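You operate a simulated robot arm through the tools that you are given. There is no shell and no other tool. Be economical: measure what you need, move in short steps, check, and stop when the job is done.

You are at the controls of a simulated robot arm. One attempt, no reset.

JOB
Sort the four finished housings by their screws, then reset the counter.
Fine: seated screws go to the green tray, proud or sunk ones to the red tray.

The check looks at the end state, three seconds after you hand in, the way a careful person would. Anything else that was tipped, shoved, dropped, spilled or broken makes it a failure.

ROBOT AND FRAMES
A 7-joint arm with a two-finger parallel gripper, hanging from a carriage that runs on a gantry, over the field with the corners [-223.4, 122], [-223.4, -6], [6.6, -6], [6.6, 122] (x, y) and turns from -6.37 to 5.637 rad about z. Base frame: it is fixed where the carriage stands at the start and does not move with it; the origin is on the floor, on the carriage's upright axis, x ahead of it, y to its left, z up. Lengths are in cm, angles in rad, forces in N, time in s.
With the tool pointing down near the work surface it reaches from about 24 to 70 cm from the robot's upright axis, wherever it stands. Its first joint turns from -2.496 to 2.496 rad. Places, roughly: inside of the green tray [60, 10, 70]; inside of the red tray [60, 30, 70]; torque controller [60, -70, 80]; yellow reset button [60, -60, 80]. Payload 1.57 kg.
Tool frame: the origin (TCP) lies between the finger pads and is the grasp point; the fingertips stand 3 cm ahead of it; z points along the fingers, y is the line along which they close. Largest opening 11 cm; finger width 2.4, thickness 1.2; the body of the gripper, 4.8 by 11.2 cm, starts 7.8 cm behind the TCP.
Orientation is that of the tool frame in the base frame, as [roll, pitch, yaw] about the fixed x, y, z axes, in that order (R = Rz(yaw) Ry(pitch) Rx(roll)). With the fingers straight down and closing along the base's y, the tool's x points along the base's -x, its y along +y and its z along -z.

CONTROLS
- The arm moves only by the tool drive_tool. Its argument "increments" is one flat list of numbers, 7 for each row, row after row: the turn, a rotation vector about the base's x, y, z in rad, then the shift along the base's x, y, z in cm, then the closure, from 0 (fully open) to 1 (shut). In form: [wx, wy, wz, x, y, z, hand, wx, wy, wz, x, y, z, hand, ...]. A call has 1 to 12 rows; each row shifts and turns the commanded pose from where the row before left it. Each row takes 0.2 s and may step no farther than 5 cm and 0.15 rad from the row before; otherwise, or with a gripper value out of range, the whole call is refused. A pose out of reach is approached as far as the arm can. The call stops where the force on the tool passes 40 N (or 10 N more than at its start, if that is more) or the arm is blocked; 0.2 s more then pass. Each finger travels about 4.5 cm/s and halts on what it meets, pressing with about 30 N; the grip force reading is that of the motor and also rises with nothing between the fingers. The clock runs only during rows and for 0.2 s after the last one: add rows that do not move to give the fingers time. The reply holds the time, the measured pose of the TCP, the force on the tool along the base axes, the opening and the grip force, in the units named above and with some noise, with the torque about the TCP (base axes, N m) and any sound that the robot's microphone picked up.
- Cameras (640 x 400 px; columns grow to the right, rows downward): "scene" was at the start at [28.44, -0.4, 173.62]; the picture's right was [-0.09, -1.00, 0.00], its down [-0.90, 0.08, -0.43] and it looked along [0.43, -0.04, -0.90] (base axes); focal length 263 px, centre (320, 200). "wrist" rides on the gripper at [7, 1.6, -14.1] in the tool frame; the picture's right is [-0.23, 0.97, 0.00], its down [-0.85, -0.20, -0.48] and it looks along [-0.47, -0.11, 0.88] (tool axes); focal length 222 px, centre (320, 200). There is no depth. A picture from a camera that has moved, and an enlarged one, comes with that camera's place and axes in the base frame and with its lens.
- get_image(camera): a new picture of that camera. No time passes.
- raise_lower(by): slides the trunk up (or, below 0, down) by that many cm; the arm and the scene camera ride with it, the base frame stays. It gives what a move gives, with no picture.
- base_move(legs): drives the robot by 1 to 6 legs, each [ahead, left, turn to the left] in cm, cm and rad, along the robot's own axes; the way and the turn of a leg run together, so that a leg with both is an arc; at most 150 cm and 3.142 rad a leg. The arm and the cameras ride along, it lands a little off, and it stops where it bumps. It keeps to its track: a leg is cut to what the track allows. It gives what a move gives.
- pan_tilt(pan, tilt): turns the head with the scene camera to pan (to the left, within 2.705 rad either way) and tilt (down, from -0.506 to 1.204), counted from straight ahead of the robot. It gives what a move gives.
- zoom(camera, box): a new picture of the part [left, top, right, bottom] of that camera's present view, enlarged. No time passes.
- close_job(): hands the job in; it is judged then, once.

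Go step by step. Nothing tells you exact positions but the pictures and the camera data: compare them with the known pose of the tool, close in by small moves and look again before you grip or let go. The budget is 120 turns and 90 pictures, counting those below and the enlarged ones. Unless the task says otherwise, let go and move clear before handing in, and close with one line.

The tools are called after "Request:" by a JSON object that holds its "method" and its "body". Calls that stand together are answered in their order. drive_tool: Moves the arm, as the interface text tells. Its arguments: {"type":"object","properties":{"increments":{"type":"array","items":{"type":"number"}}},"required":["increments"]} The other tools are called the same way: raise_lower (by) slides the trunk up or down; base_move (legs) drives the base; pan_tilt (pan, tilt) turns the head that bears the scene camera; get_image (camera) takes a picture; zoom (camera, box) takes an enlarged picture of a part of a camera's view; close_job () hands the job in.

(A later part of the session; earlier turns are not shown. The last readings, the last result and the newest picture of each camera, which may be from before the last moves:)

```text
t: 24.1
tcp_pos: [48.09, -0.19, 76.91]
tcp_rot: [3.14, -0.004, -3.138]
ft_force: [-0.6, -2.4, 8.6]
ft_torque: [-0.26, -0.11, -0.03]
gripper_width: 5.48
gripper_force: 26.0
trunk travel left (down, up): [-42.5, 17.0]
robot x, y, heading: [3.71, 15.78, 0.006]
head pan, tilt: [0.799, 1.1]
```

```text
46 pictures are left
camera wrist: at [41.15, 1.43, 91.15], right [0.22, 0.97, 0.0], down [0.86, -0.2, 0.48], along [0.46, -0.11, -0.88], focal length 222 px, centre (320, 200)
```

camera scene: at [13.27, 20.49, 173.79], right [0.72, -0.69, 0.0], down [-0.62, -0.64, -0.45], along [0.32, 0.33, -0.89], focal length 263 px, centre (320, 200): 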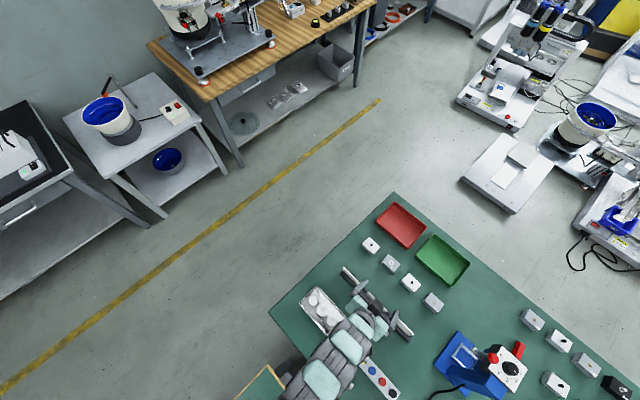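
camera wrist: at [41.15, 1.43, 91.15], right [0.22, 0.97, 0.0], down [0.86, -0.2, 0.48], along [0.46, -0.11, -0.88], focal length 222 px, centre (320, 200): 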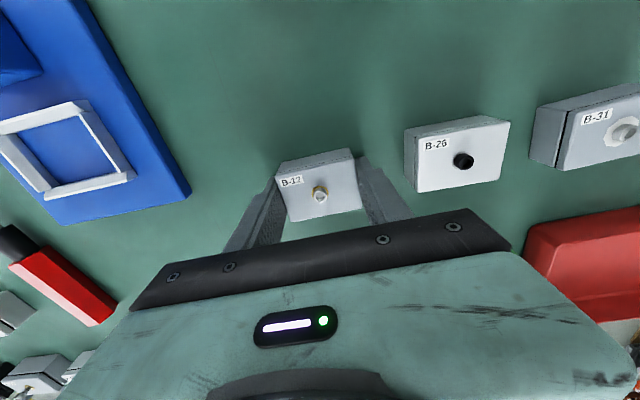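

B-12 is held at 5.5 cm. I'll lift it and carry it over the green tray.

Request:
{"method": "drive_tool", "body": {"increments": [0, 0, 0, 0, 0, 2, 0.6, 0, 0, 0, 0, 0, 4, 0.6, 0, 0, 0, 0, 0, 4, 0.6, 0, 0, 0, 4, 1, 0, 0.6, 0, 0, 0, 4, 1.5, 0, 0.6, 0, 0, 0, 4, 2, 0, 0.6, 0, 0, 0, 4, 2, 0, 0.6, 0, 0, 0, 0, 0, 0, 0.6]}}

Request:
{"method": "get_image", "body": {"camera": "wrist"}}

Request:
{"method": "get_image", "body": {"camera": "scene"}}

```text
t: 25.9
tcp_pos: [63.95, 6.42, 86.91]
tcp_rot: [3.138, -0.004, -3.138]
ft_force: [0.3, -0.1, -0.1]
ft_torque: [-0.03, 0.04, -0.01]
gripper_width: 5.47
gripper_force: 29.9
trunk travel left (down, up): [-42.5, 17.0]
robot x, y, heading: [4.24, 15.85, 0.001]
head pan, tilt: [0.799, 1.1]
```

```text
45 pictures are left
camera wrist: at [57.1, 8.11, 100.98], right [0.22, 0.97, 0.0], down [0.86, -0.2, 0.47], along [0.46, -0.11, -0.88], focal length 222 px, centre (320, 200)
```

wrist: 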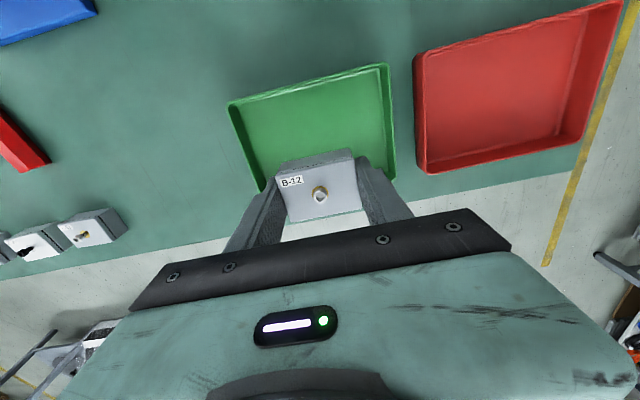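

```text
44 pictures are left
camera scene: at [30.72, 20.58, 173.8], right [0.72, -0.69, 0.0], down [-0.62, -0.64, -0.45], along [0.32, 0.33, -0.89], focal length 263 px, centre (320, 200)
```

scene: 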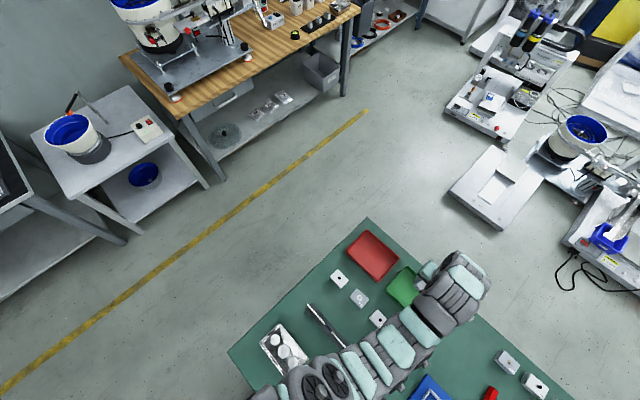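

The green tray spans roughly x 57–69 and y −1.5 to 14.6. I'll put B-12 in its far half at (65.3, 6.5), lowering gently.

Request:
{"method": "drive_tool", "body": {"increments": [0, 0, 0, 1.35, 0.1, -2, 0.6, 0, 0, 0, 0, 0, -3, 0.6, 0, 0, 0, 0, 0, -2.5, 0.6, 0, 0, 0, 0, 0, -0.8, 0.6, 0, 0, 0, 0, 0, -0.5, 0.6, 0, 0, 0, 0, 0, 0, 0.6]}}

Request:
{"method": "get_image", "body": {"camera": "wrist"}}

```text
t: 27.3
tcp_pos: [65.31, 6.65, 78.04]
tcp_rot: [3.14, -0.004, -3.137]
ft_force: [-0.2, 1.0, -0.7]
ft_torque: [-0.01, -0.04, 0.01]
gripper_width: 5.47
gripper_force: 29.8
trunk travel left (down, up): [-42.5, 17.0]
robot x, y, heading: [4.04, 15.83, 0.01]
head pan, tilt: [0.799, 1.1]
```

```text
43 pictures are left
camera wrist: at [58.48, 8.16, 92.17], right [0.22, 0.97, 0.0], down [0.86, -0.2, 0.47], along [0.46, -0.11, -0.88], focal length 222 px, centre (320, 200)
```

wrist: 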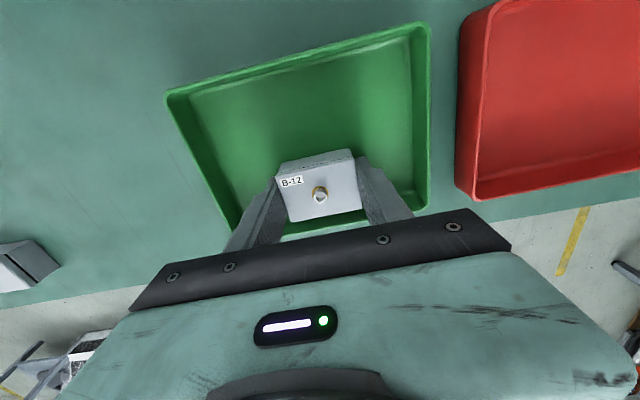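

B-12 is inside the tray with the far wall still visible beyond it. I'll lower it the last bit in small steps.

Request:
{"method": "drive_tool", "body": {"increments": [0, 0, 0, 0, 0, -0.4, 0.6, 0, 0, 0, 0, 0, 0, 0.6]}}

Request:
{"method": "drive_tool", "body": {"increments": [0, 0, 0, 0, 0, -0.3, 0.6, 0, 0, 0, 0, 0, 0, 0.6]}}

Request:
{"method": "drive_tool", "body": {"increments": [0, 0, 0, 0, 0, -0.1, 0.6, 0, 0, 0, 0, 0, 0, 0.6]}}

```text
t: 27.9
tcp_pos: [65.41, 6.54, 77.62]
tcp_rot: [3.14, -0.004, -3.139]
ft_force: [0.1, -0.4, -0.9]
ft_torque: [0.0, 0.0, -0.02]
gripper_width: 5.48
gripper_force: 30.1
trunk travel left (down, up): [-42.5, 17.0]
robot x, y, heading: [4.14, 16.01, 0.006]
head pan, tilt: [0.799, 1.1]
```

```text
t: 28.5
tcp_pos: [65.24, 6.56, 77.41]
tcp_rot: [3.141, -0.004, -3.138]
ft_force: [0.2, 0.5, 0.3]
ft_torque: [-0.05, 0.03, 0.02]
gripper_width: 5.46
gripper_force: 30.3
trunk travel left (down, up): [-42.5, 17.0]
robot x, y, heading: [3.79, 15.74, 0.005]
head pan, tilt: [0.799, 1.1]
```

```text
t: 29.1
tcp_pos: [65.35, 6.51, 77.49]
tcp_rot: [-3.141, -0.003, -3.139]
ft_force: [-8.8, 0.8, 21.4]
ft_torque: [-0.17, 0.21, -0.07]
gripper_width: 5.51
gripper_force: 30.2
trunk travel left (down, up): [-42.5, 17.0]
robot x, y, heading: [4.04, 15.88, 0.009]
head pan, tilt: [0.799, 1.1]
```

It touched down on the tray floor at TCP z≈77.4. I'll open the fingers and lift away.

Request:
{"method": "drive_tool", "body": {"increments": [0, 0, 0, 0, 0, 0.1, 0.6, 0, 0, 0, 0, 0, 0, 0.27, 0, 0, 0, 0, 0, 0, 0.27, 0, 0, 0, 0, 0, 0, 0.27, 0, 0, 0, 0, 0, 2, 0.27, 0, 0, 0, 0, 0, 4, 0.27, 0, 0, 0, 0, 0, 4, 0.27]}}

Request:
{"method": "get_image", "body": {"camera": "wrist"}}

```text
t: 30.7
tcp_pos: [65.5, 6.52, 87.52]
tcp_rot: [3.14, -0.003, -3.137]
ft_force: [0.1, -0.1, -0.9]
ft_torque: [-0.04, -0.02, 0.0]
gripper_width: 8.02
gripper_force: 0.1
trunk travel left (down, up): [-42.5, 17.0]
robot x, y, heading: [4.33, 15.64, 0.003]
head pan, tilt: [0.799, 1.1]
```

```text
42 pictures are left
camera wrist: at [58.61, 8.08, 101.65], right [0.22, 0.97, 0.0], down [0.86, -0.2, 0.47], along [0.46, -0.11, -0.88], focal length 222 px, centre (320, 200)
```

wrist: 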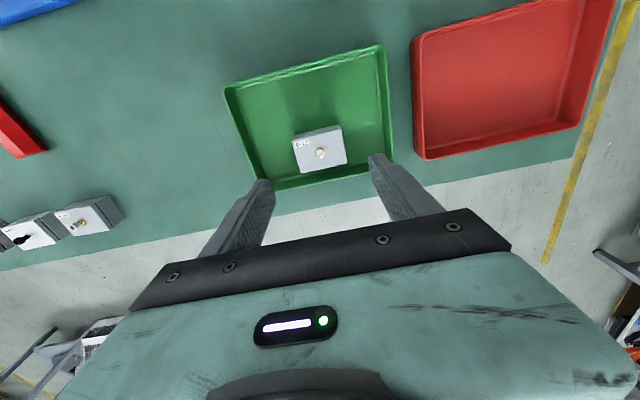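

B-12 lies flat inside the green tray. Next is B-26, so I'll hover over it at about (47.9, 9.2).

Request:
{"method": "drive_tool", "body": {"increments": [0, 0, 0, -4, 0.7, 0, 0.27, 0, 0, 0, -4, 0.7, 0, 0.27, 0, 0, 0, -4, 0.7, 0, 0.27, 0, 0, 0, -4, 0.6, 0, 0.27, 0, 0, 0, -1.6, 0, -2, 0.27, 0, 0, 0, 0, 0, -4, 0.27, 0, 0, 0, 0, 0, 0, 0.27]}}

Request:
{"method": "get_image", "body": {"camera": "wrist"}}

```text
t: 32.3
tcp_pos: [47.62, 9.48, 81.13]
tcp_rot: [3.14, -0.005, -3.138]
ft_force: [0.2, -0.1, -0.1]
ft_torque: [-0.01, -0.01, -0.01]
gripper_width: 8.04
gripper_force: 0.0
trunk travel left (down, up): [-42.5, 17.0]
robot x, y, heading: [4.03, 16.04, 0.003]
head pan, tilt: [0.799, 1.1]
```

```text
41 pictures are left
camera wrist: at [40.72, 10.95, 95.44], right [0.22, 0.97, 0.0], down [0.86, -0.2, 0.47], along [0.46, -0.11, -0.88], focal length 222 px, centre (320, 200)
```

wrist: 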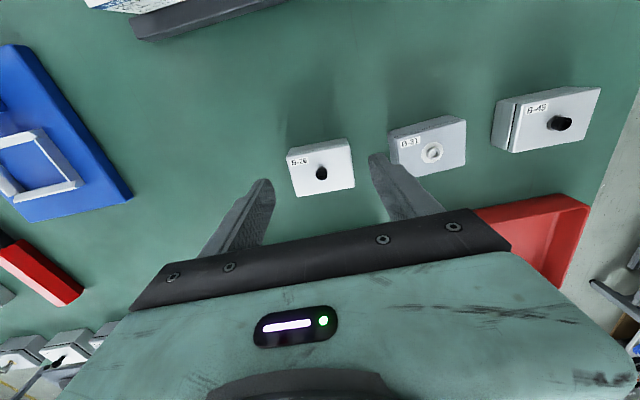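

B-26 is about 0.3 cm further out than the tool axis. I'll correct for that and descend to grip.

Request:
{"method": "drive_tool", "body": {"increments": [0, 0, 0, 0.3, 0.1, -1.2, 0.27, 0, 0, 0, 0, 0, -1.2, 0.27, 0, 0, 0, 0, 0, -1, 0.27, 0, 0, 0, 0, 0, -0.7, 0.27, 0, 0, 0, 0, 0, 0, 0.6, 0, 0, 0, 0, 0, 0, 0.6, 0, 0, 0, 0, 0, 0, 0.6]}}

Request:
{"method": "get_image", "body": {"camera": "wrist"}}

```text
t: 33.9
tcp_pos: [47.93, 9.3, 77.32]
tcp_rot: [3.14, -0.002, -3.14]
ft_force: [-0.1, 0.3, -0.3]
ft_torque: [-0.02, -0.02, 0.01]
gripper_width: 5.53
gripper_force: 26.3
trunk travel left (down, up): [-42.5, 17.0]
robot x, y, heading: [3.92, 15.62, 0.004]
head pan, tilt: [0.799, 1.1]
```

```text
40 pictures are left
camera wrist: at [41.11, 10.98, 91.44], right [0.22, 0.97, 0.0], down [0.86, -0.2, 0.48], along [0.46, -0.11, -0.88], focal length 222 px, centre (320, 200)
```

wrist: 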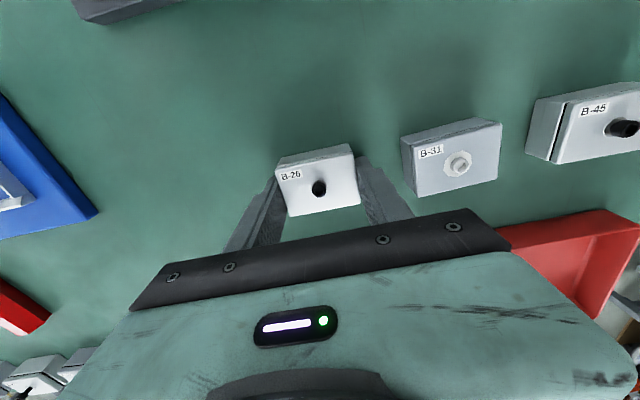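

B-26 is held. I'll carry it to the near half of the green tray at (60.5, 6.5).

Request:
{"method": "drive_tool", "body": {"increments": [0, 0, 0, 0, 0, 2, 0.6, 0, 0, 0, 0, 0, 4, 0.6, 0, 0, 0, 0, 0, 4, 0.6, 0, 0, 0, 4, -0.8, 0, 0.6, 0, 0, 0, 4, -1, 0, 0.6, 0, 0, 0, 4.5, -1, 0, 0.6, 0, 0, 0, 0, 0, -4, 0.6, 0, 0, 0, 0, 0, -3, 0.6, 0, 0, 0, 0, 0, 0, 0.6]}}

Request:
{"method": "get_image", "body": {"camera": "wrist"}}

```text
t: 35.9
tcp_pos: [60.49, 6.58, 80.23]
tcp_rot: [3.141, -0.004, -3.138]
ft_force: [-0.4, 0.0, -1.4]
ft_torque: [-0.03, -0.01, 0.03]
gripper_width: 5.54
gripper_force: 29.9
trunk travel left (down, up): [-42.5, 17.0]
robot x, y, heading: [3.93, 15.61, 0.009]
head pan, tilt: [0.799, 1.1]
```

```text
39 pictures are left
camera wrist: at [53.52, 8.17, 94.35], right [0.22, 0.97, 0.0], down [0.86, -0.2, 0.47], along [0.46, -0.11, -0.88], focal length 222 px, centre (320, 200)
```

wrist: 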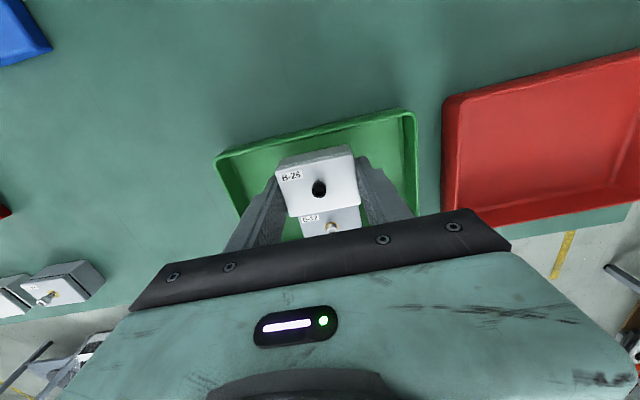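

B-12 and the near wall both have clearance. I'll nudge 0.3 cm outward to centre the gap and lower gently.

Request:
{"method": "drive_tool", "body": {"increments": [0, 0, 0, 0.3, 0, 0, 0.6, 0, 0, 0, 0, 0, -1, 0.6, 0, 0, 0, 0, 0, -0.8, 0.6, 0, 0, 0, 0, 0, -0.3, 0.6, 0, 0, 0, 0, 0, 0, 0.6]}}

Request:
{"method": "get_image", "body": {"camera": "wrist"}}

Request:
{"method": "drive_tool", "body": {"increments": [0, 0, 0, 0, 0, -0.2, 0.6, 0, 0, 0, 0, 0, 0, 0.6]}}

```text
t: 37.1
tcp_pos: [60.83, 6.64, 78.13]
tcp_rot: [3.139, -0.003, -3.138]
ft_force: [-0.1, -0.6, -1.2]
ft_torque: [-0.01, 0.01, 0.03]
gripper_width: 5.53
gripper_force: 30.5
trunk travel left (down, up): [-42.5, 17.0]
robot x, y, heading: [4.63, 15.63, 0.004]
head pan, tilt: [0.799, 1.1]
```

```text
38 pictures are left
camera wrist: at [53.9, 8.17, 92.3], right [0.22, 0.97, 0.0], down [0.86, -0.2, 0.48], along [0.46, -0.11, -0.88], focal length 222 px, centre (320, 200)
```

wrist: 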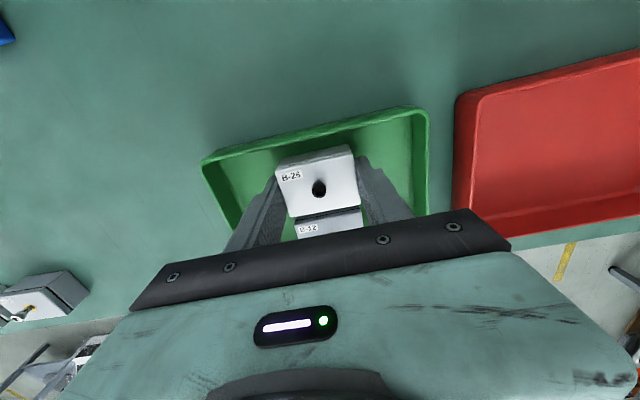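

```text
t: 37.7
tcp_pos: [60.79, 6.65, 77.94]
tcp_rot: [-3.141, -0.002, -3.138]
ft_force: [-0.8, 0.9, -0.6]
ft_torque: [-0.03, 0.04, 0.0]
gripper_width: 5.52
gripper_force: 29.5
trunk travel left (down, up): [-42.5, 17.0]
robot x, y, heading: [4.08, 16.12, 0.002]
head pan, tilt: [0.799, 1.1]
```

There is a good gap to B-12. I'll take a final small step down, release and lift.

Request:
{"method": "drive_tool", "body": {"increments": [0, 0, 0, 0, 0, -0.15, 0.6, 0, 0, 0, 0, 0, 0, 0.6]}}

Request:
{"method": "drive_tool", "body": {"increments": [0, 0, 0, 0, 0, 0, 0.27, 0, 0, 0, 0, 0, 0, 0.27, 0, 0, 0, 0, 0, 0, 0.27, 0, 0, 0, 0, 0, 2, 0.27, 0, 0, 0, 0, 0, 4, 0.27, 0, 0, 0, 0, 0, 4, 0.27]}}

Request:
{"method": "get_image", "body": {"camera": "wrist"}}

```text
t: 38.3
tcp_pos: [60.83, 6.72, 77.85]
tcp_rot: [3.141, -0.003, -3.138]
ft_force: [-0.5, 0.2, -0.5]
ft_torque: [0.02, 0.03, 0.02]
gripper_width: 5.5
gripper_force: 30.4
trunk travel left (down, up): [-42.5, 17.0]
robot x, y, heading: [4.01, 15.97, 0.005]
head pan, tilt: [0.799, 1.1]
```

```text
t: 39.7
tcp_pos: [60.79, 6.42, 87.64]
tcp_rot: [3.141, -0.003, -3.14]
ft_force: [-0.2, 0.3, 0.4]
ft_torque: [-0.01, 0.03, 0.02]
gripper_width: 8.06
gripper_force: 0.1
trunk travel left (down, up): [-42.5, 17.0]
robot x, y, heading: [4.07, 16.13, 0.004]
head pan, tilt: [0.799, 1.1]
```

```text
37 pictures are left
camera wrist: at [53.95, 7.99, 101.91], right [0.22, 0.97, 0.0], down [0.86, -0.2, 0.47], along [0.46, -0.11, -0.88], focal length 222 px, centre (320, 200)
```

wrist: 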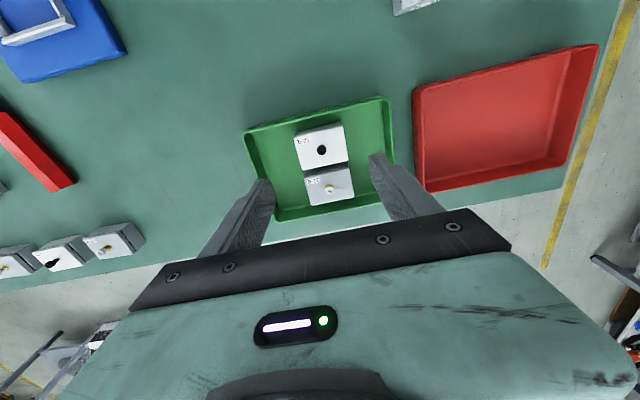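

Both good ones sit neatly in the green tray. The red tray spans x 56.7–69.5 and y 17.5–35. Now I'll move to B-31 at about (47.9, 19).

Request:
{"method": "drive_tool", "body": {"increments": [0, 0, 0, -3.3, 3.2, 0, 0.27, 0, 0, 0, -3.2, 3.2, 0, 0.27, 0, 0, 0, -3.2, 3.2, 0, 0.27, 0, 0, 0, -3.2, 3, 0, 0.27, 0, 0, 0, 0, 0, -3.3, 0.27, 0, 0, 0, 0, 0, -3.2, 0.27, 0, 0, 0, 0, 0, 0, 0.27]}}

Request:
{"method": "get_image", "body": {"camera": "wrist"}}

```text
t: 41.3
tcp_pos: [47.99, 19.2, 81.2]
tcp_rot: [3.14, -0.003, -3.139]
ft_force: [0.4, 0.6, 0.3]
ft_torque: [0.0, 0.0, -0.02]
gripper_width: 8.03
gripper_force: 0.0
trunk travel left (down, up): [-42.5, 17.0]
robot x, y, heading: [4.24, 15.77, 0.006]
head pan, tilt: [0.799, 1.1]
```

```text
36 pictures are left
camera wrist: at [41.15, 20.82, 95.35], right [0.22, 0.97, 0.0], down [0.86, -0.2, 0.47], along [0.46, -0.11, -0.88], focal length 222 px, centre (320, 200)
```

wrist: 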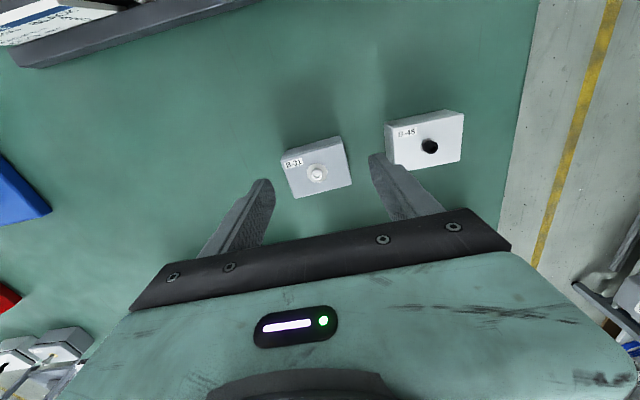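

B-31 needs a correction of about (+0.2, −0.25). I'll apply that, descend and grip.

Request:
{"method": "drive_tool", "body": {"increments": [0, 0, 0, 0.2, -0.25, -1.2, 0.27, 0, 0, 0, 0, 0, -1.2, 0.27, 0, 0, 0, 0, 0, -1, 0.27, 0, 0, 0, 0, 0, -0.6, 0.27, 0, 0, 0, 0, 0, 0, 0.6, 0, 0, 0, 0, 0, 0, 0.6, 0, 0, 0, 0, 0, 0, 0.6]}}

Request:
{"method": "get_image", "body": {"camera": "wrist"}}

```text
t: 42.9
tcp_pos: [48.15, 18.85, 77.26]
tcp_rot: [3.14, -0.004, -3.139]
ft_force: [0.3, 0.3, 0.9]
ft_torque: [0.01, -0.03, -0.02]
gripper_width: 5.54
gripper_force: 26.1
trunk travel left (down, up): [-42.5, 17.0]
robot x, y, heading: [3.88, 15.6, 0.002]
head pan, tilt: [0.799, 1.1]
```

```text
35 pictures are left
camera wrist: at [41.32, 20.51, 91.45], right [0.22, 0.97, 0.0], down [0.86, -0.2, 0.47], along [0.46, -0.11, -0.88], focal length 222 px, centre (320, 200)
```

wrist: 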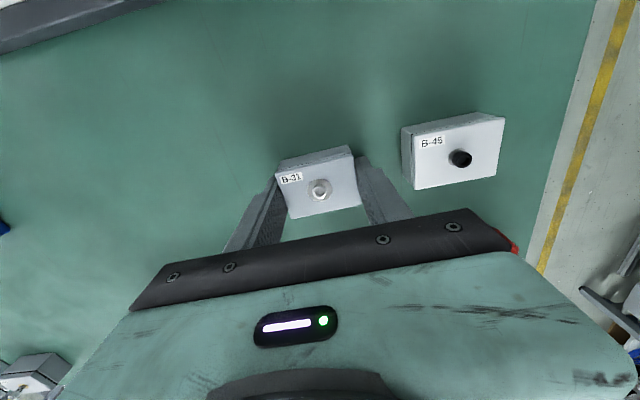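

B-31 is held. I'll carry it to the far half of the red tray at (65.6, 26.2).

Request:
{"method": "drive_tool", "body": {"increments": [0, 0, 0, 0, 0, 2, 0.6, 0, 0, 0, 0, 0, 4, 0.6, 0, 0, 0, 0, 0, 4, 0.6, 0, 0, 0, 4, 1.8, 0, 0.6, 0, 0, 0, 4.5, 1.8, 0, 0.6, 0, 0, 0, 4.5, 1.9, 0, 0.6, 0, 0, 0, 4.45, 1.85, 0, 0.6, 0, 0, 0, 0, 0, -4, 0.6, 0, 0, 0, 0, 0, -3, 0.6, 0, 0, 0, 0, 0, 0, 0.6]}}

Request:
{"method": "get_image", "body": {"camera": "wrist"}}

```text
t: 45.1
tcp_pos: [65.9, 26.36, 80.18]
tcp_rot: [3.139, -0.002, -3.138]
ft_force: [-0.6, -0.2, 0.8]
ft_torque: [0.04, 0.01, -0.04]
gripper_width: 5.51
gripper_force: 30.1
trunk travel left (down, up): [-42.5, 17.0]
robot x, y, heading: [3.95, 15.88, 0.006]
head pan, tilt: [0.799, 1.1]
```

```text
34 pictures are left
camera wrist: at [58.92, 27.95, 94.29], right [0.22, 0.97, 0.0], down [0.86, -0.2, 0.48], along [0.46, -0.11, -0.88], focal length 222 px, centre (320, 200)
```

wrist: 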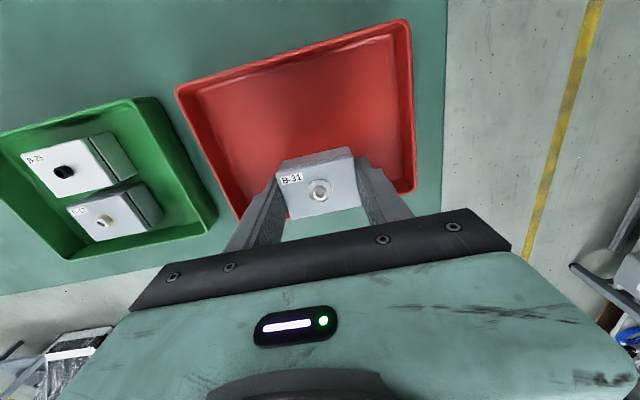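

The red tray's far wall is a bit close here. I'll shift 0.8 cm toward the robot, then lower.

Request:
{"method": "drive_tool", "body": {"increments": [0, 0, 0, -0.8, -0.1, 0, 0.6, 0, 0, 0, 0, 0, -1, 0.6, 0, 0, 0, 0, 0, -0.8, 0.6, 0, 0, 0, 0, 0, 0, 0.6]}}

Request:
{"method": "get_image", "body": {"camera": "wrist"}}

Request:
{"method": "drive_tool", "body": {"increments": [0, 0, 0, 0, 0, -0.3, 0.6, 0, 0, 0, 0, 0, 0, 0.6]}}

Request:
{"method": "drive_tool", "body": {"increments": [0, 0, 0, 0, 0, -0.15, 0.6, 0, 0, 0, 0, 0, 0, 0.6]}}

```text
t: 46.1
tcp_pos: [64.77, 26.22, 78.35]
tcp_rot: [3.139, -0.003, -3.137]
ft_force: [-0.1, 0.0, -0.4]
ft_torque: [-0.03, 0.02, 0.0]
gripper_width: 5.49
gripper_force: 30.4
trunk travel left (down, up): [-42.5, 17.0]
robot x, y, heading: [4.09, 15.67, 0.008]
head pan, tilt: [0.799, 1.1]
```

```text
33 pictures are left
camera wrist: at [57.94, 27.79, 92.59], right [0.22, 0.97, 0.0], down [0.86, -0.2, 0.47], along [0.46, -0.11, -0.88], focal length 222 px, centre (320, 200)
```

wrist: 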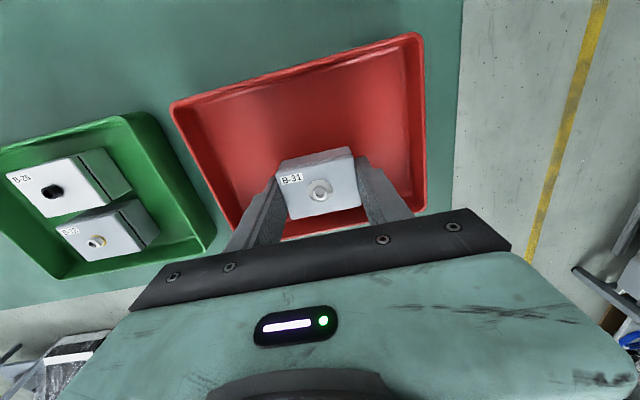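

```text
t: 46.7
tcp_pos: [64.76, 26.32, 78.23]
tcp_rot: [3.139, -0.004, -3.138]
ft_force: [-0.2, -0.7, -1.2]
ft_torque: [0.0, -0.01, 0.0]
gripper_width: 5.46
gripper_force: 29.6
trunk travel left (down, up): [-42.5, 17.0]
robot x, y, heading: [3.9, 15.45, 0.005]
head pan, tilt: [0.799, 1.1]
```

```text
t: 47.3
tcp_pos: [64.81, 26.24, 77.95]
tcp_rot: [3.139, -0.003, -3.139]
ft_force: [0.2, -0.2, -1.0]
ft_torque: [-0.02, -0.02, 0.01]
gripper_width: 5.5
gripper_force: 30.2
trunk travel left (down, up): [-42.5, 17.0]
robot x, y, heading: [4.37, 16.08, 0.008]
head pan, tilt: [0.799, 1.1]
```

The far wall now shows clear behind B-31. I'll make the last small step down, then release and lift.

Request:
{"method": "drive_tool", "body": {"increments": [0, 0, 0, 0, 0, -0.15, 0.6, 0, 0, 0, 0, 0, 0, 0.6]}}

Request:
{"method": "drive_tool", "body": {"increments": [0, 0, 0, 0, 0, 0, 0.27, 0, 0, 0, 0, 0, 0, 0.27, 0, 0, 0, 0, 0, 0, 0.27, 0, 0, 0, 0, 0, 2, 0.27, 0, 0, 0, 0, 0, 4, 0.27, 0, 0, 0, 0, 0, 4, 0.27]}}

Request:
{"method": "drive_tool", "body": {"increments": [0, 0, 0, -4, 0.4, 0, 0.27, 0, 0, 0, -4, 0.6, 0, 0.27, 0, 0, 0, -4, 0.6, 0, 0.27, 0, 0, 0, -4, 0.6, 0, 0.27, 0, 0, 0, -0.8, 0, -3.4, 0.27, 0, 0, 0, 0, 0, -3.2, 0.27, 0, 0, 0, 0, 0, 0, 0.27]}}

Request:
{"method": "get_image", "body": {"camera": "wrist"}}

```text
t: 47.9
tcp_pos: [64.76, 26.35, 77.97]
tcp_rot: [3.14, -0.003, -3.139]
ft_force: [-0.6, 0.8, -0.1]
ft_torque: [0.01, 0.0, 0.0]
gripper_width: 5.51
gripper_force: 30.4
trunk travel left (down, up): [-42.5, 17.0]
robot x, y, heading: [4.34, 15.76, 0.008]
head pan, tilt: [0.799, 1.1]
```

```text
t: 49.3
tcp_pos: [64.86, 26.16, 88.01]
tcp_rot: [3.139, -0.005, -3.139]
ft_force: [-1.1, 0.7, 0.4]
ft_torque: [0.01, 0.0, 0.0]
gripper_width: 8.01
gripper_force: 0.0
trunk travel left (down, up): [-42.5, 17.0]
robot x, y, heading: [4.15, 15.78, 0.001]
head pan, tilt: [0.799, 1.1]
```

```text
t: 50.9
tcp_pos: [47.92, 28.27, 81.51]
tcp_rot: [-3.141, -0.004, -3.138]
ft_force: [-0.4, 0.1, 0.1]
ft_torque: [-0.02, -0.03, -0.03]
gripper_width: 8.04
gripper_force: 0.1
trunk travel left (down, up): [-42.5, 17.0]
robot x, y, heading: [4.14, 15.84, 0.003]
head pan, tilt: [0.799, 1.1]
```

```text
32 pictures are left
camera wrist: at [41.04, 29.91, 95.58], right [0.22, 0.97, 0.0], down [0.86, -0.2, 0.47], along [0.46, -0.11, -0.88], focal length 222 px, centre (320, 200)
```

wrist: 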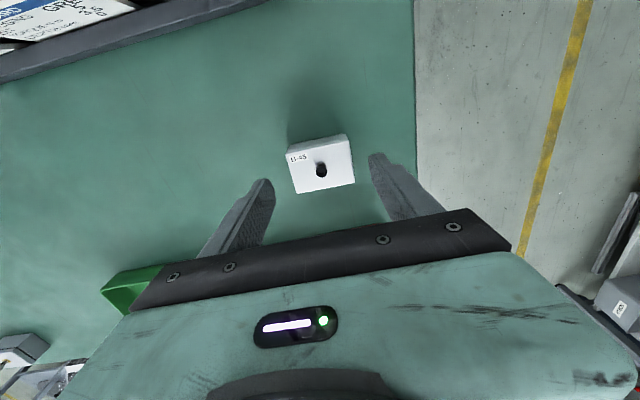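

B-45 is centred under the tool. I'll descend and grip.

Request:
{"method": "drive_tool", "body": {"increments": [0, 0, 0, 0, 0.1, -1.2, 0.27, 0, 0, 0, 0, 0, -1.2, 0.27, 0, 0, 0, 0, 0, -1, 0.27, 0, 0, 0, 0, 0, -0.8, 0.27, 0, 0, 0, 0, 0, 0, 0.6, 0, 0, 0, 0, 0, 0, 0.6, 0, 0, 0, 0, 0, 0, 0.6]}}

Request:
{"method": "get_image", "body": {"camera": "wrist"}}

```text
t: 52.5
tcp_pos: [48.04, 28.52, 77.23]
tcp_rot: [3.139, -0.002, -3.138]
ft_force: [-0.4, 0.1, -0.1]
ft_torque: [-0.03, -0.02, 0.0]
gripper_width: 5.53
gripper_force: 26.2
trunk travel left (down, up): [-42.5, 17.0]
robot x, y, heading: [4.13, 16.02, 0.006]
head pan, tilt: [0.799, 1.1]
```

```text
31 pictures are left
camera wrist: at [41.05, 30.08, 91.37], right [0.22, 0.97, 0.0], down [0.86, -0.2, 0.47], along [0.46, -0.11, -0.88], focal length 222 px, centre (320, 200)
```

wrist: 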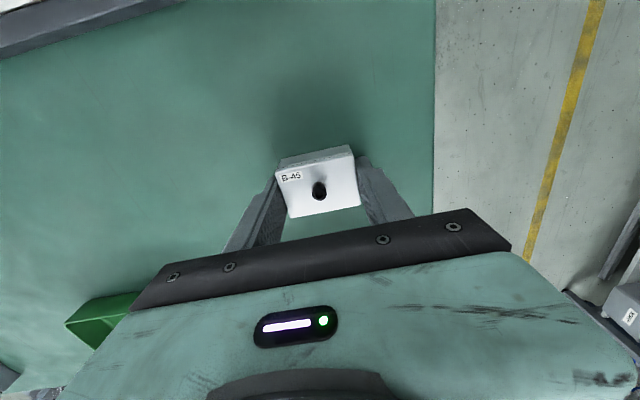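

B-45 is held. I'll carry it to the near half of the red tray at (60.2, 26.2).

Request:
{"method": "drive_tool", "body": {"increments": [0, 0, 0, 0, 0, 2, 0.6, 0, 0, 0, 0, 0, 4, 0.6, 0, 0, 0, 0, 0, 4, 0.6, 0, 0, 0, 4, -0.7, 0, 0.6, 0, 0, 0, 4, -0.8, 0, 0.6, 0, 0, 0, 4.2, -0.8, 0, 0.6, 0, 0, 0, 0, 0, -4, 0.6, 0, 0, 0, 0, 0, -3, 0.6, 0, 0, 0, 0, 0, -1.5, 0.6, 0, 0, 0, 0, 0, 0, 0.6]}}

Request:
{"method": "get_image", "body": {"camera": "wrist"}}

```text
t: 54.7
tcp_pos: [60.18, 26.19, 78.6]
tcp_rot: [3.14, -0.005, -3.138]
ft_force: [-0.2, -0.4, -0.9]
ft_torque: [0.03, -0.01, 0.0]
gripper_width: 5.52
gripper_force: 29.7
trunk travel left (down, up): [-42.5, 17.0]
robot x, y, heading: [4.0, 15.71, 0.001]
head pan, tilt: [0.799, 1.1]
```

```text
30 pictures are left
camera wrist: at [53.31, 27.85, 92.78], right [0.22, 0.97, 0.0], down [0.86, -0.2, 0.47], along [0.46, -0.11, -0.88], focal length 222 px, centre (320, 200)
```

wrist: 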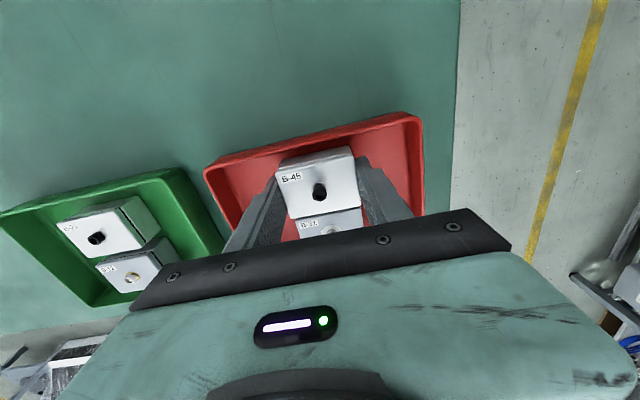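

The gap to B-31 looks fine and it's clear of the near wall. I'll lower it onto the floor.

Request:
{"method": "drive_tool", "body": {"increments": [0, 0, 0, 0, 0, -0.4, 0.6, 0, 0, 0, 0, 0, -0.25, 0.6, 0, 0, 0, 0, 0, 0, 0.6]}}

Request:
{"method": "drive_tool", "body": {"increments": [0, 0, 0, 0, 0, -0.15, 0.6, 0, 0, 0, 0, 0, 0, 0.6]}}

Request:
{"method": "drive_tool", "body": {"increments": [0, 0, 0, 0, 0, 0, 0.27, 0, 0, 0, 0, 0, 0, 0.27, 0, 0, 0, 0, 0, 0, 0.27, 0, 0, 0, 0, 0, 2, 0.27, 0, 0, 0, 0, 0, 4, 0.27, 0, 0, 0, 0, 0, 4, 0.27, 0, 0, 0, 0, 0, 4, 0.27, 0, 0, 0, 0, 0, 4, 0.27]}}

Request:
{"method": "get_image", "body": {"camera": "wrist"}}

```text
t: 55.5
tcp_pos: [60.13, 26.3, 78.02]
tcp_rot: [3.141, -0.004, -3.14]
ft_force: [0.5, -0.2, -1.0]
ft_torque: [0.02, 0.01, -0.05]
gripper_width: 5.51
gripper_force: 29.8
trunk travel left (down, up): [-42.5, 17.0]
robot x, y, heading: [3.92, 16.13, 0.009]
head pan, tilt: [0.799, 1.1]
```

```text
t: 56.1
tcp_pos: [60.12, 26.36, 77.75]
tcp_rot: [3.139, -0.002, -3.138]
ft_force: [0.9, 0.0, -0.7]
ft_torque: [0.01, 0.0, 0.03]
gripper_width: 5.55
gripper_force: 30.5
trunk travel left (down, up): [-42.5, 17.0]
robot x, y, heading: [4.12, 16.04, 0.007]
head pan, tilt: [0.799, 1.1]
```

```text
t: 57.9
tcp_pos: [60.22, 26.11, 95.91]
tcp_rot: [3.141, -0.003, -3.139]
ft_force: [-1.4, 0.4, 0.3]
ft_torque: [-0.05, 0.01, 0.01]
gripper_width: 8.04
gripper_force: 0.1
trunk travel left (down, up): [-42.5, 17.0]
robot x, y, heading: [3.84, 15.75, 0.001]
head pan, tilt: [0.799, 1.1]
```

```text
29 pictures are left
camera wrist: at [53.35, 27.71, 110.07], right [0.23, 0.97, 0.0], down [0.86, -0.2, 0.48], along [0.46, -0.11, -0.88], focal length 222 px, centre (320, 200)
```

wrist: 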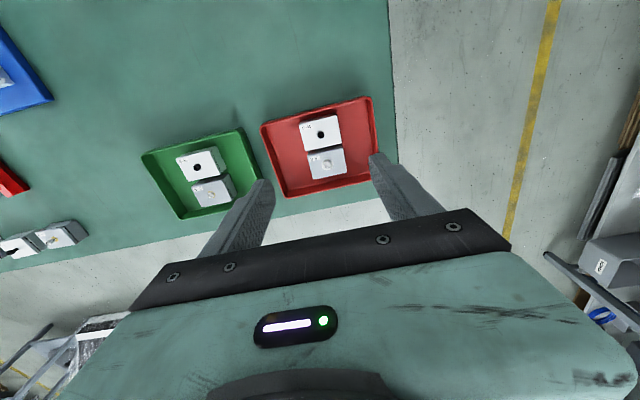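

All four housings are sorted. For the reset button, at about (58.5, −62.5, 84), I'll raise and extend the arm, drive right and turn toward it with the fingers shut.

Request:
{"method": "drive_tool", "body": {"increments": [0, 0, 0, 0, 0, 4, 0.5, 0, 0, 0, 0, 0, 4, 0.8, 0, 0, 0, 2, -2, 4, 1, 0, 0, 0, 4, -2.5, 1, 1, 0, 0, 0, 4, -2.5, 0, 1, 0, 0, 0, 4, -2.5, 0, 1, 0, 0, 0, 2, -1, 0, 1]}}

Request:
{"method": "base_move", "body": {"legs": [[1.5, -21.5, 0], [0, 0, -0.75]]}}

Request:
{"method": "get_image", "body": {"camera": "wrist"}}

Request:
{"method": "get_image", "body": {"camera": "scene"}}

```text
t: 59.5
tcp_pos: [73.35, 20.09, 102.57]
tcp_rot: [-3.142, -0.003, -3.139]
ft_force: [-0.2, -0.1, 0.7]
ft_torque: [-0.02, 0.01, -0.01]
gripper_width: 0.0
gripper_force: 21.7
out of reach, approached as far as the arm can: row 2, 3, 4
trunk travel left (down, up): [-42.5, 17.0]
robot x, y, heading: [3.9, 15.47, 0.003]
head pan, tilt: [0.799, 1.1]
```

```text
t: 63.2
tcp_pos: [59.55, -49.68, 102.64]
tcp_rot: [3.141, -0.003, 2.398]
ft_force: [-0.1, 0.1, -0.6]
ft_torque: [-0.01, -0.02, 0.0]
gripper_width: 0.0
gripper_force: 21.1
trunk travel left (down, up): [-42.5, 17.0]
robot x, y, heading: [5.74, -5.86, -0.74]
head pan, tilt: [0.799, 1.1]
```

```text
28 pictures are left
camera wrist: at [55.5, -43.84, 116.75], right [0.83, 0.56, 0.0], down [0.49, -0.73, 0.47], along [0.27, -0.39, -0.88], focal length 222 px, centre (320, 200)
```

wrist: 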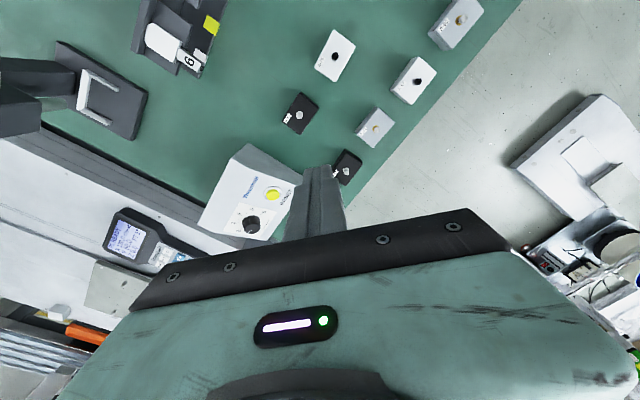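

```text
27 pictures are left
camera scene: at [28.51, -20.09, 173.79], right [0.06, -1.0, 0.0], down [-0.89, -0.05, -0.45], along [0.45, 0.03, -0.89], focal length 263 px, centre (320, 200)
```

scene: 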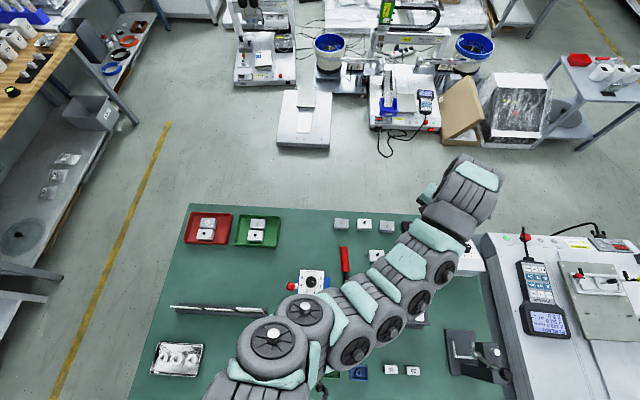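

The button is at about (58.4, −61.9, 84). I'll move the closed fingertips over it at the present height.

Request:
{"method": "drive_tool", "body": {"increments": [0, 0, 0, -0.3, -4, 0, 1, 0, 0, 0, -0.4, -4, 0, 1, 0, 0, 0, -0.4, -4, 0, 1, 0, 0, 0, 0, 0, 0, 1]}}

Request:
{"method": "get_image", "body": {"camera": "wrist"}}

```text
t: 64.2
tcp_pos: [58.4, -61.77, 102.64]
tcp_rot: [-3.141, -0.005, 2.397]
ft_force: [1.8, 0.0, -0.1]
ft_torque: [0.02, 0.0, 0.0]
gripper_width: 0.0
gripper_force: 21.3
trunk travel left (down, up): [-42.5, 17.0]
robot x, y, heading: [5.32, -5.8, -0.742]
head pan, tilt: [0.799, 1.1]
```

```text
26 pictures are left
camera wrist: at [54.44, -55.9, 116.77], right [0.83, 0.56, 0.0], down [0.5, -0.73, 0.47], along [0.27, -0.39, -0.88], focal length 222 px, centre (320, 200)
```

wrist: 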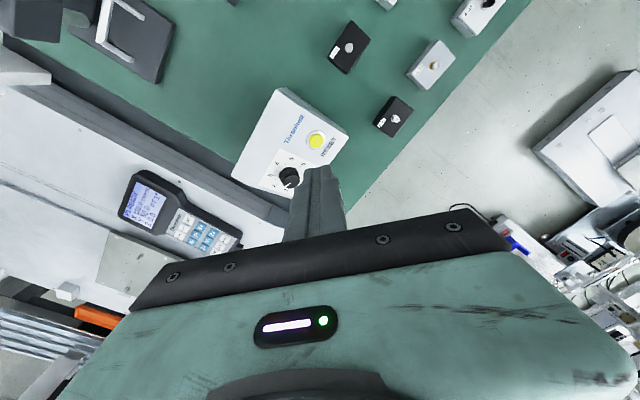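

By triangulation the button is at about (58.6, −63.1, 81.8). I'll adjust and come down partway.

Request:
{"method": "drive_tool", "body": {"increments": [0, 0, 0, 0.2, -1.3, 0, 1, 0, 0, 0, 0, 0, -4, 1, 0, 0, 0, 0, 0, -4, 1, 0, 0, 0, 0, 0, -3, 1, 0, 0, 0, 0, 0, 0, 1]}}

Request:
{"method": "get_image", "body": {"camera": "wrist"}}

```text
t: 65.4
tcp_pos: [58.0, -62.29, 94.77]
tcp_rot: [3.139, -0.002, 2.396]
ft_force: [-0.7, 0.2, 0.1]
ft_torque: [0.02, 0.0, 0.01]
gripper_width: 0.02
gripper_force: 21.5
out of reach, approached as far as the arm can: row 3, 4
trunk travel left (down, up): [-42.5, 17.0]
robot x, y, heading: [5.4, -5.63, -0.746]
head pan, tilt: [0.799, 1.1]
```

```text
25 pictures are left
camera wrist: at [53.97, -56.57, 108.97], right [0.83, 0.56, 0.0], down [0.49, -0.73, 0.48], along [0.27, -0.39, -0.88], focal length 222 px, centre (320, 200)
```

wrist: 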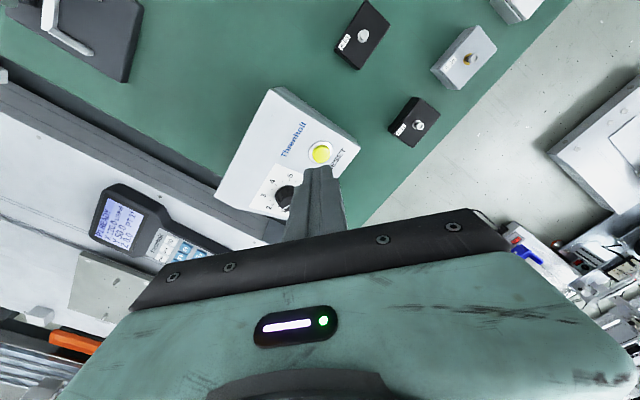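

The arm is at its reach limit, so I'll lower the trunk 6 cm and then refine.

Request:
{"method": "raise_lower", "body": {"by": -6}}

Request:
{"method": "drive_tool", "body": {"increments": [0, 0, 0, 0, 0, 0, 1]}}

Request:
{"method": "get_image", "body": {"camera": "wrist"}}

```text
t: 66.4
tcp_pos: [57.99, -62.44, 88.88]
tcp_rot: [3.141, -0.003, 2.399]
ft_force: [-0.8, 0.2, -0.7]
ft_torque: [0.01, -0.01, 0.02]
gripper_width: 0.0
gripper_force: 21.2
trunk travel left (down, up): [-36.5, 23.0]
robot x, y, heading: [5.81, -5.84, -0.742]
head pan, tilt: [0.799, 1.1]
```

```text
t: 66.8
tcp_pos: [57.98, -62.38, 88.69]
tcp_rot: [3.139, -0.004, 2.398]
ft_force: [-0.2, 0.0, 0.0]
ft_torque: [0.01, 0.01, 0.02]
gripper_width: 0.0
gripper_force: 21.7
trunk travel left (down, up): [-36.5, 23.0]
robot x, y, heading: [5.71, -5.92, -0.742]
head pan, tilt: [0.799, 1.1]
```

```text
24 pictures are left
camera wrist: at [54.0, -56.55, 102.98], right [0.83, 0.56, 0.0], down [0.49, -0.73, 0.47], along [0.27, -0.39, -0.88], focal length 222 px, centre (320, 200)
```

wrist: 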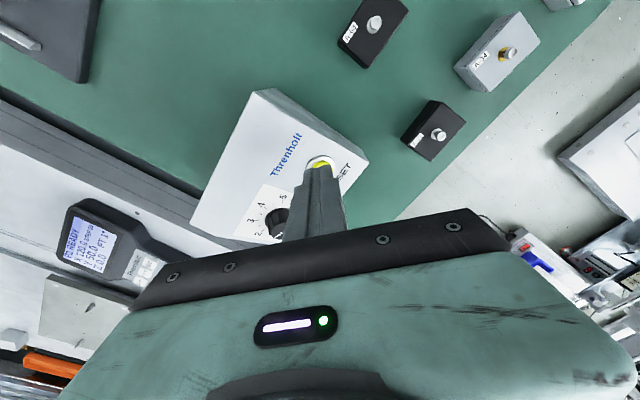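

Request:
{"method": "zoom", "body": {"camera": "wrist", "box": [270, 135, 370, 205]}}

```text
5.71 times, centred on (320, 170) of wrist
camera zoom: at [54.0, -56.55, 102.98], right [0.83, 0.56, 0.0], down [0.49, -0.73, 0.47], along [0.27, -0.39, -0.88], focal length 1269 px, centre (320, 371)
```

zoom: 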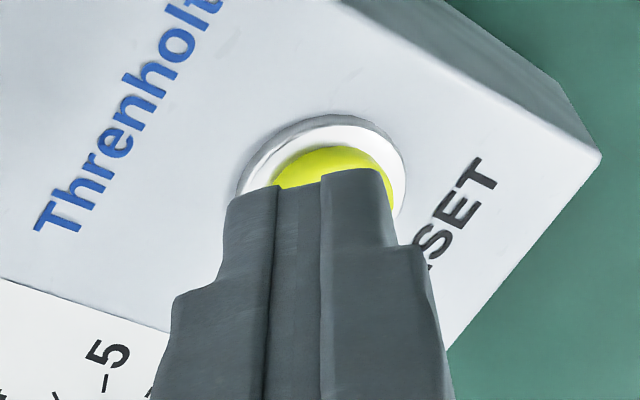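

The button centre is about 0.7 cm further out than the tool axis. I'll rise a bit, lower the trunk more for reach, and shift outward.

Request:
{"method": "drive_tool", "body": {"increments": [0, 0, 0, 0, 0, 4, 1, 0, 0, 0, 0, 0, 4, 1, 0, 0, 0, 0.4, -0.6, 0, 1, 0, 0, 0, 0, 0, 0, 1]}}

Request:
{"method": "raise_lower", "body": {"by": -8}}

Request:
{"method": "zoom", "body": {"camera": "wrist", "box": [270, 135, 370, 205]}}

```text
t: 67.8
tcp_pos: [58.2, -63.0, 96.7]
tcp_rot: [3.14, -0.003, 2.399]
ft_force: [0.0, -0.1, 0.2]
ft_torque: [-0.01, 0.03, 0.02]
gripper_width: 0.0
gripper_force: 21.9
trunk travel left (down, up): [-36.5, 23.0]
robot x, y, heading: [5.55, -6.02, -0.743]
head pan, tilt: [0.799, 1.1]
```

```text
t: 69.0
tcp_pos: [58.31, -63.0, 88.85]
tcp_rot: [3.141, -0.005, 2.398]
ft_force: [0.0, 0.1, 0.7]
ft_torque: [0.02, 0.02, 0.02]
gripper_width: 0.0
gripper_force: 21.5
trunk travel left (down, up): [-28.5, 31.0]
robot x, y, heading: [5.33, -6.19, -0.741]
head pan, tilt: [0.799, 1.1]
```

```text
5.71 times, centred on (320, 170) of wrist
camera zoom: at [54.28, -57.16, 103.01], right [0.83, 0.56, 0.0], down [0.49, -0.73, 0.48], along [0.27, -0.39, -0.88], focal length 1269 px, centre (320, 371)
```

zoom: 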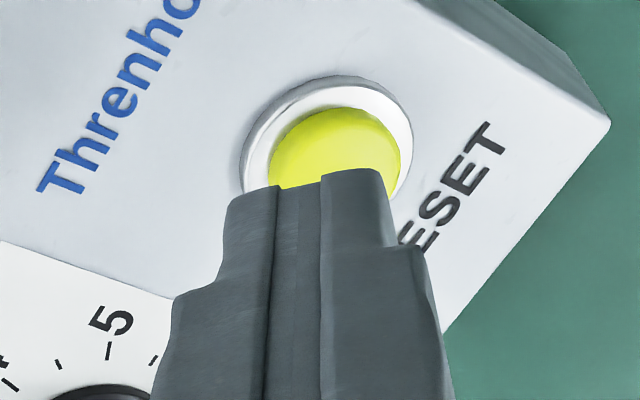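

I'm nearly centred on the button. I'll make a small lateral correction and press down in small steps, watching the force.

Request:
{"method": "drive_tool", "body": {"increments": [0, 0, 0, 0.4, -0.1, 0, 1, 0, 0, 0, 0, 0, -1, 1, 0, 0, 0, 0, 0, -1, 1, 0, 0, 0, 0, 0, -0.5, 1, 0, 0, 0, 0, 0, -0.5, 1, 0, 0, 0, 0, 0, 0, 1]}}

Request:
{"method": "zoom", "body": {"camera": "wrist", "box": [270, 135, 370, 205]}}

```text
t: 70.4
tcp_pos: [58.53, -63.1, 85.75]
tcp_rot: [3.141, -0.003, 2.398]
ft_force: [0.6, 0.4, -0.6]
ft_torque: [0.0, -0.01, -0.04]
gripper_width: 0.01
gripper_force: 21.9
trunk travel left (down, up): [-28.5, 31.0]
robot x, y, heading: [5.58, -5.79, -0.741]
head pan, tilt: [0.799, 1.1]
```

```text
5.71 times, centred on (320, 170) of wrist
camera zoom: at [54.63, -57.25, 99.98], right [0.83, 0.56, 0.0], down [0.49, -0.73, 0.48], along [0.27, -0.39, -0.88], focal length 1269 px, centre (320, 371)
```

zoom: 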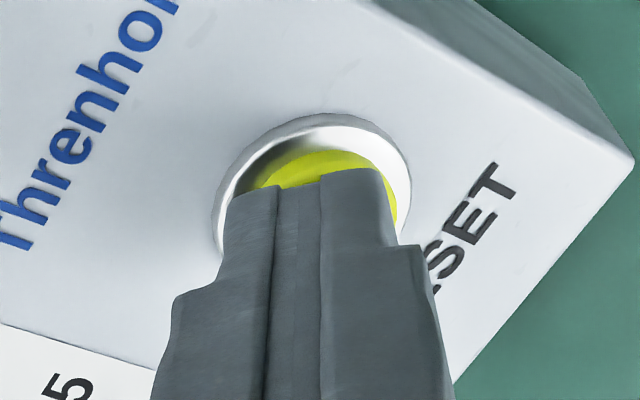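

The fingertip will land slightly short of centre, so I'll move out 0.6 cm and keep pressing.

Request:
{"method": "drive_tool", "body": {"increments": [0, 0, 0, 0.35, -0.5, 0, 1, 0, 0, 0, 0, 0, -0.3, 1, 0, 0, 0, 0, 0, -0.3, 1, 0, 0, 0, 0, 0, 0, 1]}}

Request:
{"method": "drive_tool", "body": {"increments": [0, 0, 0, 0, 0, -0.3, 1, 0, 0, 0, 0, 0, 0, 1]}}

Request:
{"method": "zoom", "body": {"camera": "wrist", "box": [270, 135, 370, 205]}}

```text
t: 71.4
tcp_pos: [58.94, -63.49, 85.63]
tcp_rot: [3.141, -0.005, 2.398]
ft_force: [0.7, -0.5, 1.7]
ft_torque: [-0.02, 0.03, 0.05]
gripper_width: 0.02
gripper_force: 21.2
out of reach, approached as far as the arm can: row 3
trunk travel left (down, up): [-28.5, 31.0]
robot x, y, heading: [5.99, -5.81, -0.745]
head pan, tilt: [0.799, 1.1]
```

```text
t: 72.0
tcp_pos: [58.74, -63.49, 85.4]
tcp_rot: [3.141, -0.003, 2.397]
ft_force: [-1.0, 0.7, 9.7]
ft_torque: [0.04, 0.16, 0.01]
gripper_width: 0.0
gripper_force: 21.3
trunk travel left (down, up): [-28.5, 31.0]
robot x, y, heading: [5.61, -5.66, -0.742]
head pan, tilt: [0.799, 1.1]
heard: click
```

```text
5.71 times, centred on (320, 170) of wrist
camera zoom: at [54.85, -57.62, 99.48], right [0.83, 0.56, 0.0], down [0.49, -0.73, 0.48], along [0.27, -0.39, -0.88], focal length 1269 px, centre (320, 371)
```

zoom: 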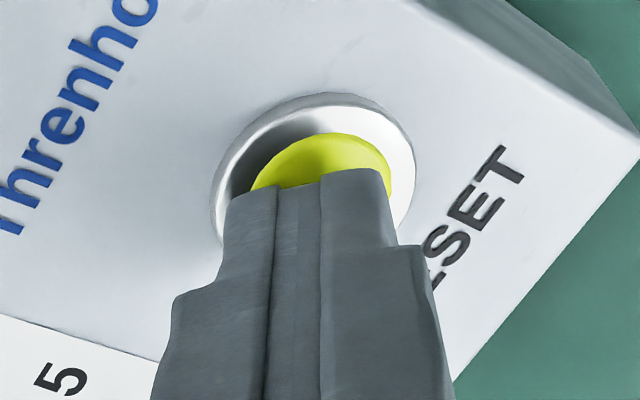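

I heard a click at about 10 N, so the button was pressed. I'll lift off straight up and check everything.

Request:
{"method": "drive_tool", "body": {"increments": [0, 0, 0, 0, 0, 2, 1, 0, 0, 0, 0, 0, 4, 1, 0, 0, 0, 0, 0, 4, 1, 0, 0, 0, 0, 0, 0, 1]}}

Request:
{"method": "raise_lower", "body": {"by": 14}}

Request:
{"method": "get_image", "body": {"camera": "wrist"}}

Request:
{"method": "get_image", "body": {"camera": "scene"}}

```text
t: 73.0
tcp_pos: [58.76, -63.37, 95.49]
tcp_rot: [3.14, -0.004, 2.399]
ft_force: [0.3, -0.1, 0.6]
ft_torque: [0.0, -0.01, -0.02]
gripper_width: 0.02
gripper_force: 21.2
trunk travel left (down, up): [-28.5, 31.0]
robot x, y, heading: [5.7, -5.62, -0.743]
head pan, tilt: [0.799, 1.1]
```

```text
t: 74.6
tcp_pos: [58.73, -63.62, 109.34]
tcp_rot: [3.139, -0.003, 2.399]
ft_force: [0.1, -0.5, 0.8]
ft_torque: [0.0, -0.02, 0.01]
gripper_width: 0.01
gripper_force: 21.2
trunk travel left (down, up): [-42.5, 17.0]
robot x, y, heading: [5.39, -5.67, -0.744]
head pan, tilt: [0.799, 1.1]
```

```text
19 pictures are left
camera wrist: at [54.77, -57.59, 123.56], right [0.83, 0.56, 0.0], down [0.49, -0.73, 0.47], along [0.27, -0.39, -0.88], focal length 222 px, centre (320, 200)
```

wrist: 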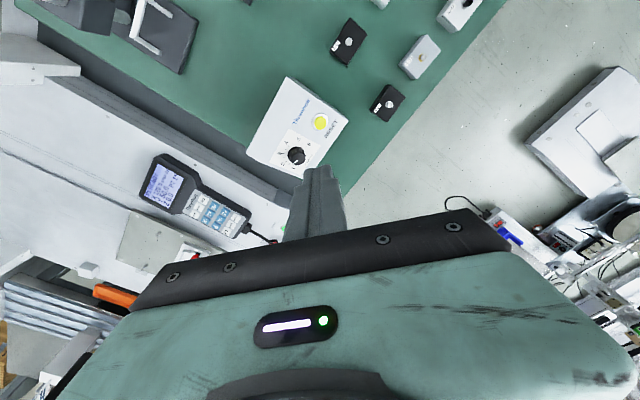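

```text
18 pictures are left
camera scene: at [28.51, -20.08, 173.79], right [0.06, -1.0, 0.0], down [-0.89, -0.05, -0.45], along [0.45, 0.03, -0.89], focal length 263 px, centre (320, 200)
```

scene: 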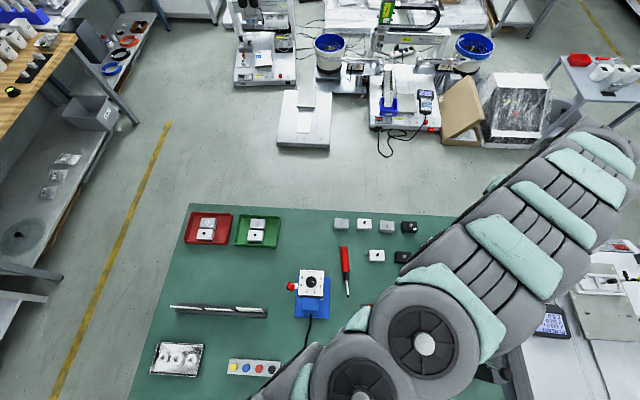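

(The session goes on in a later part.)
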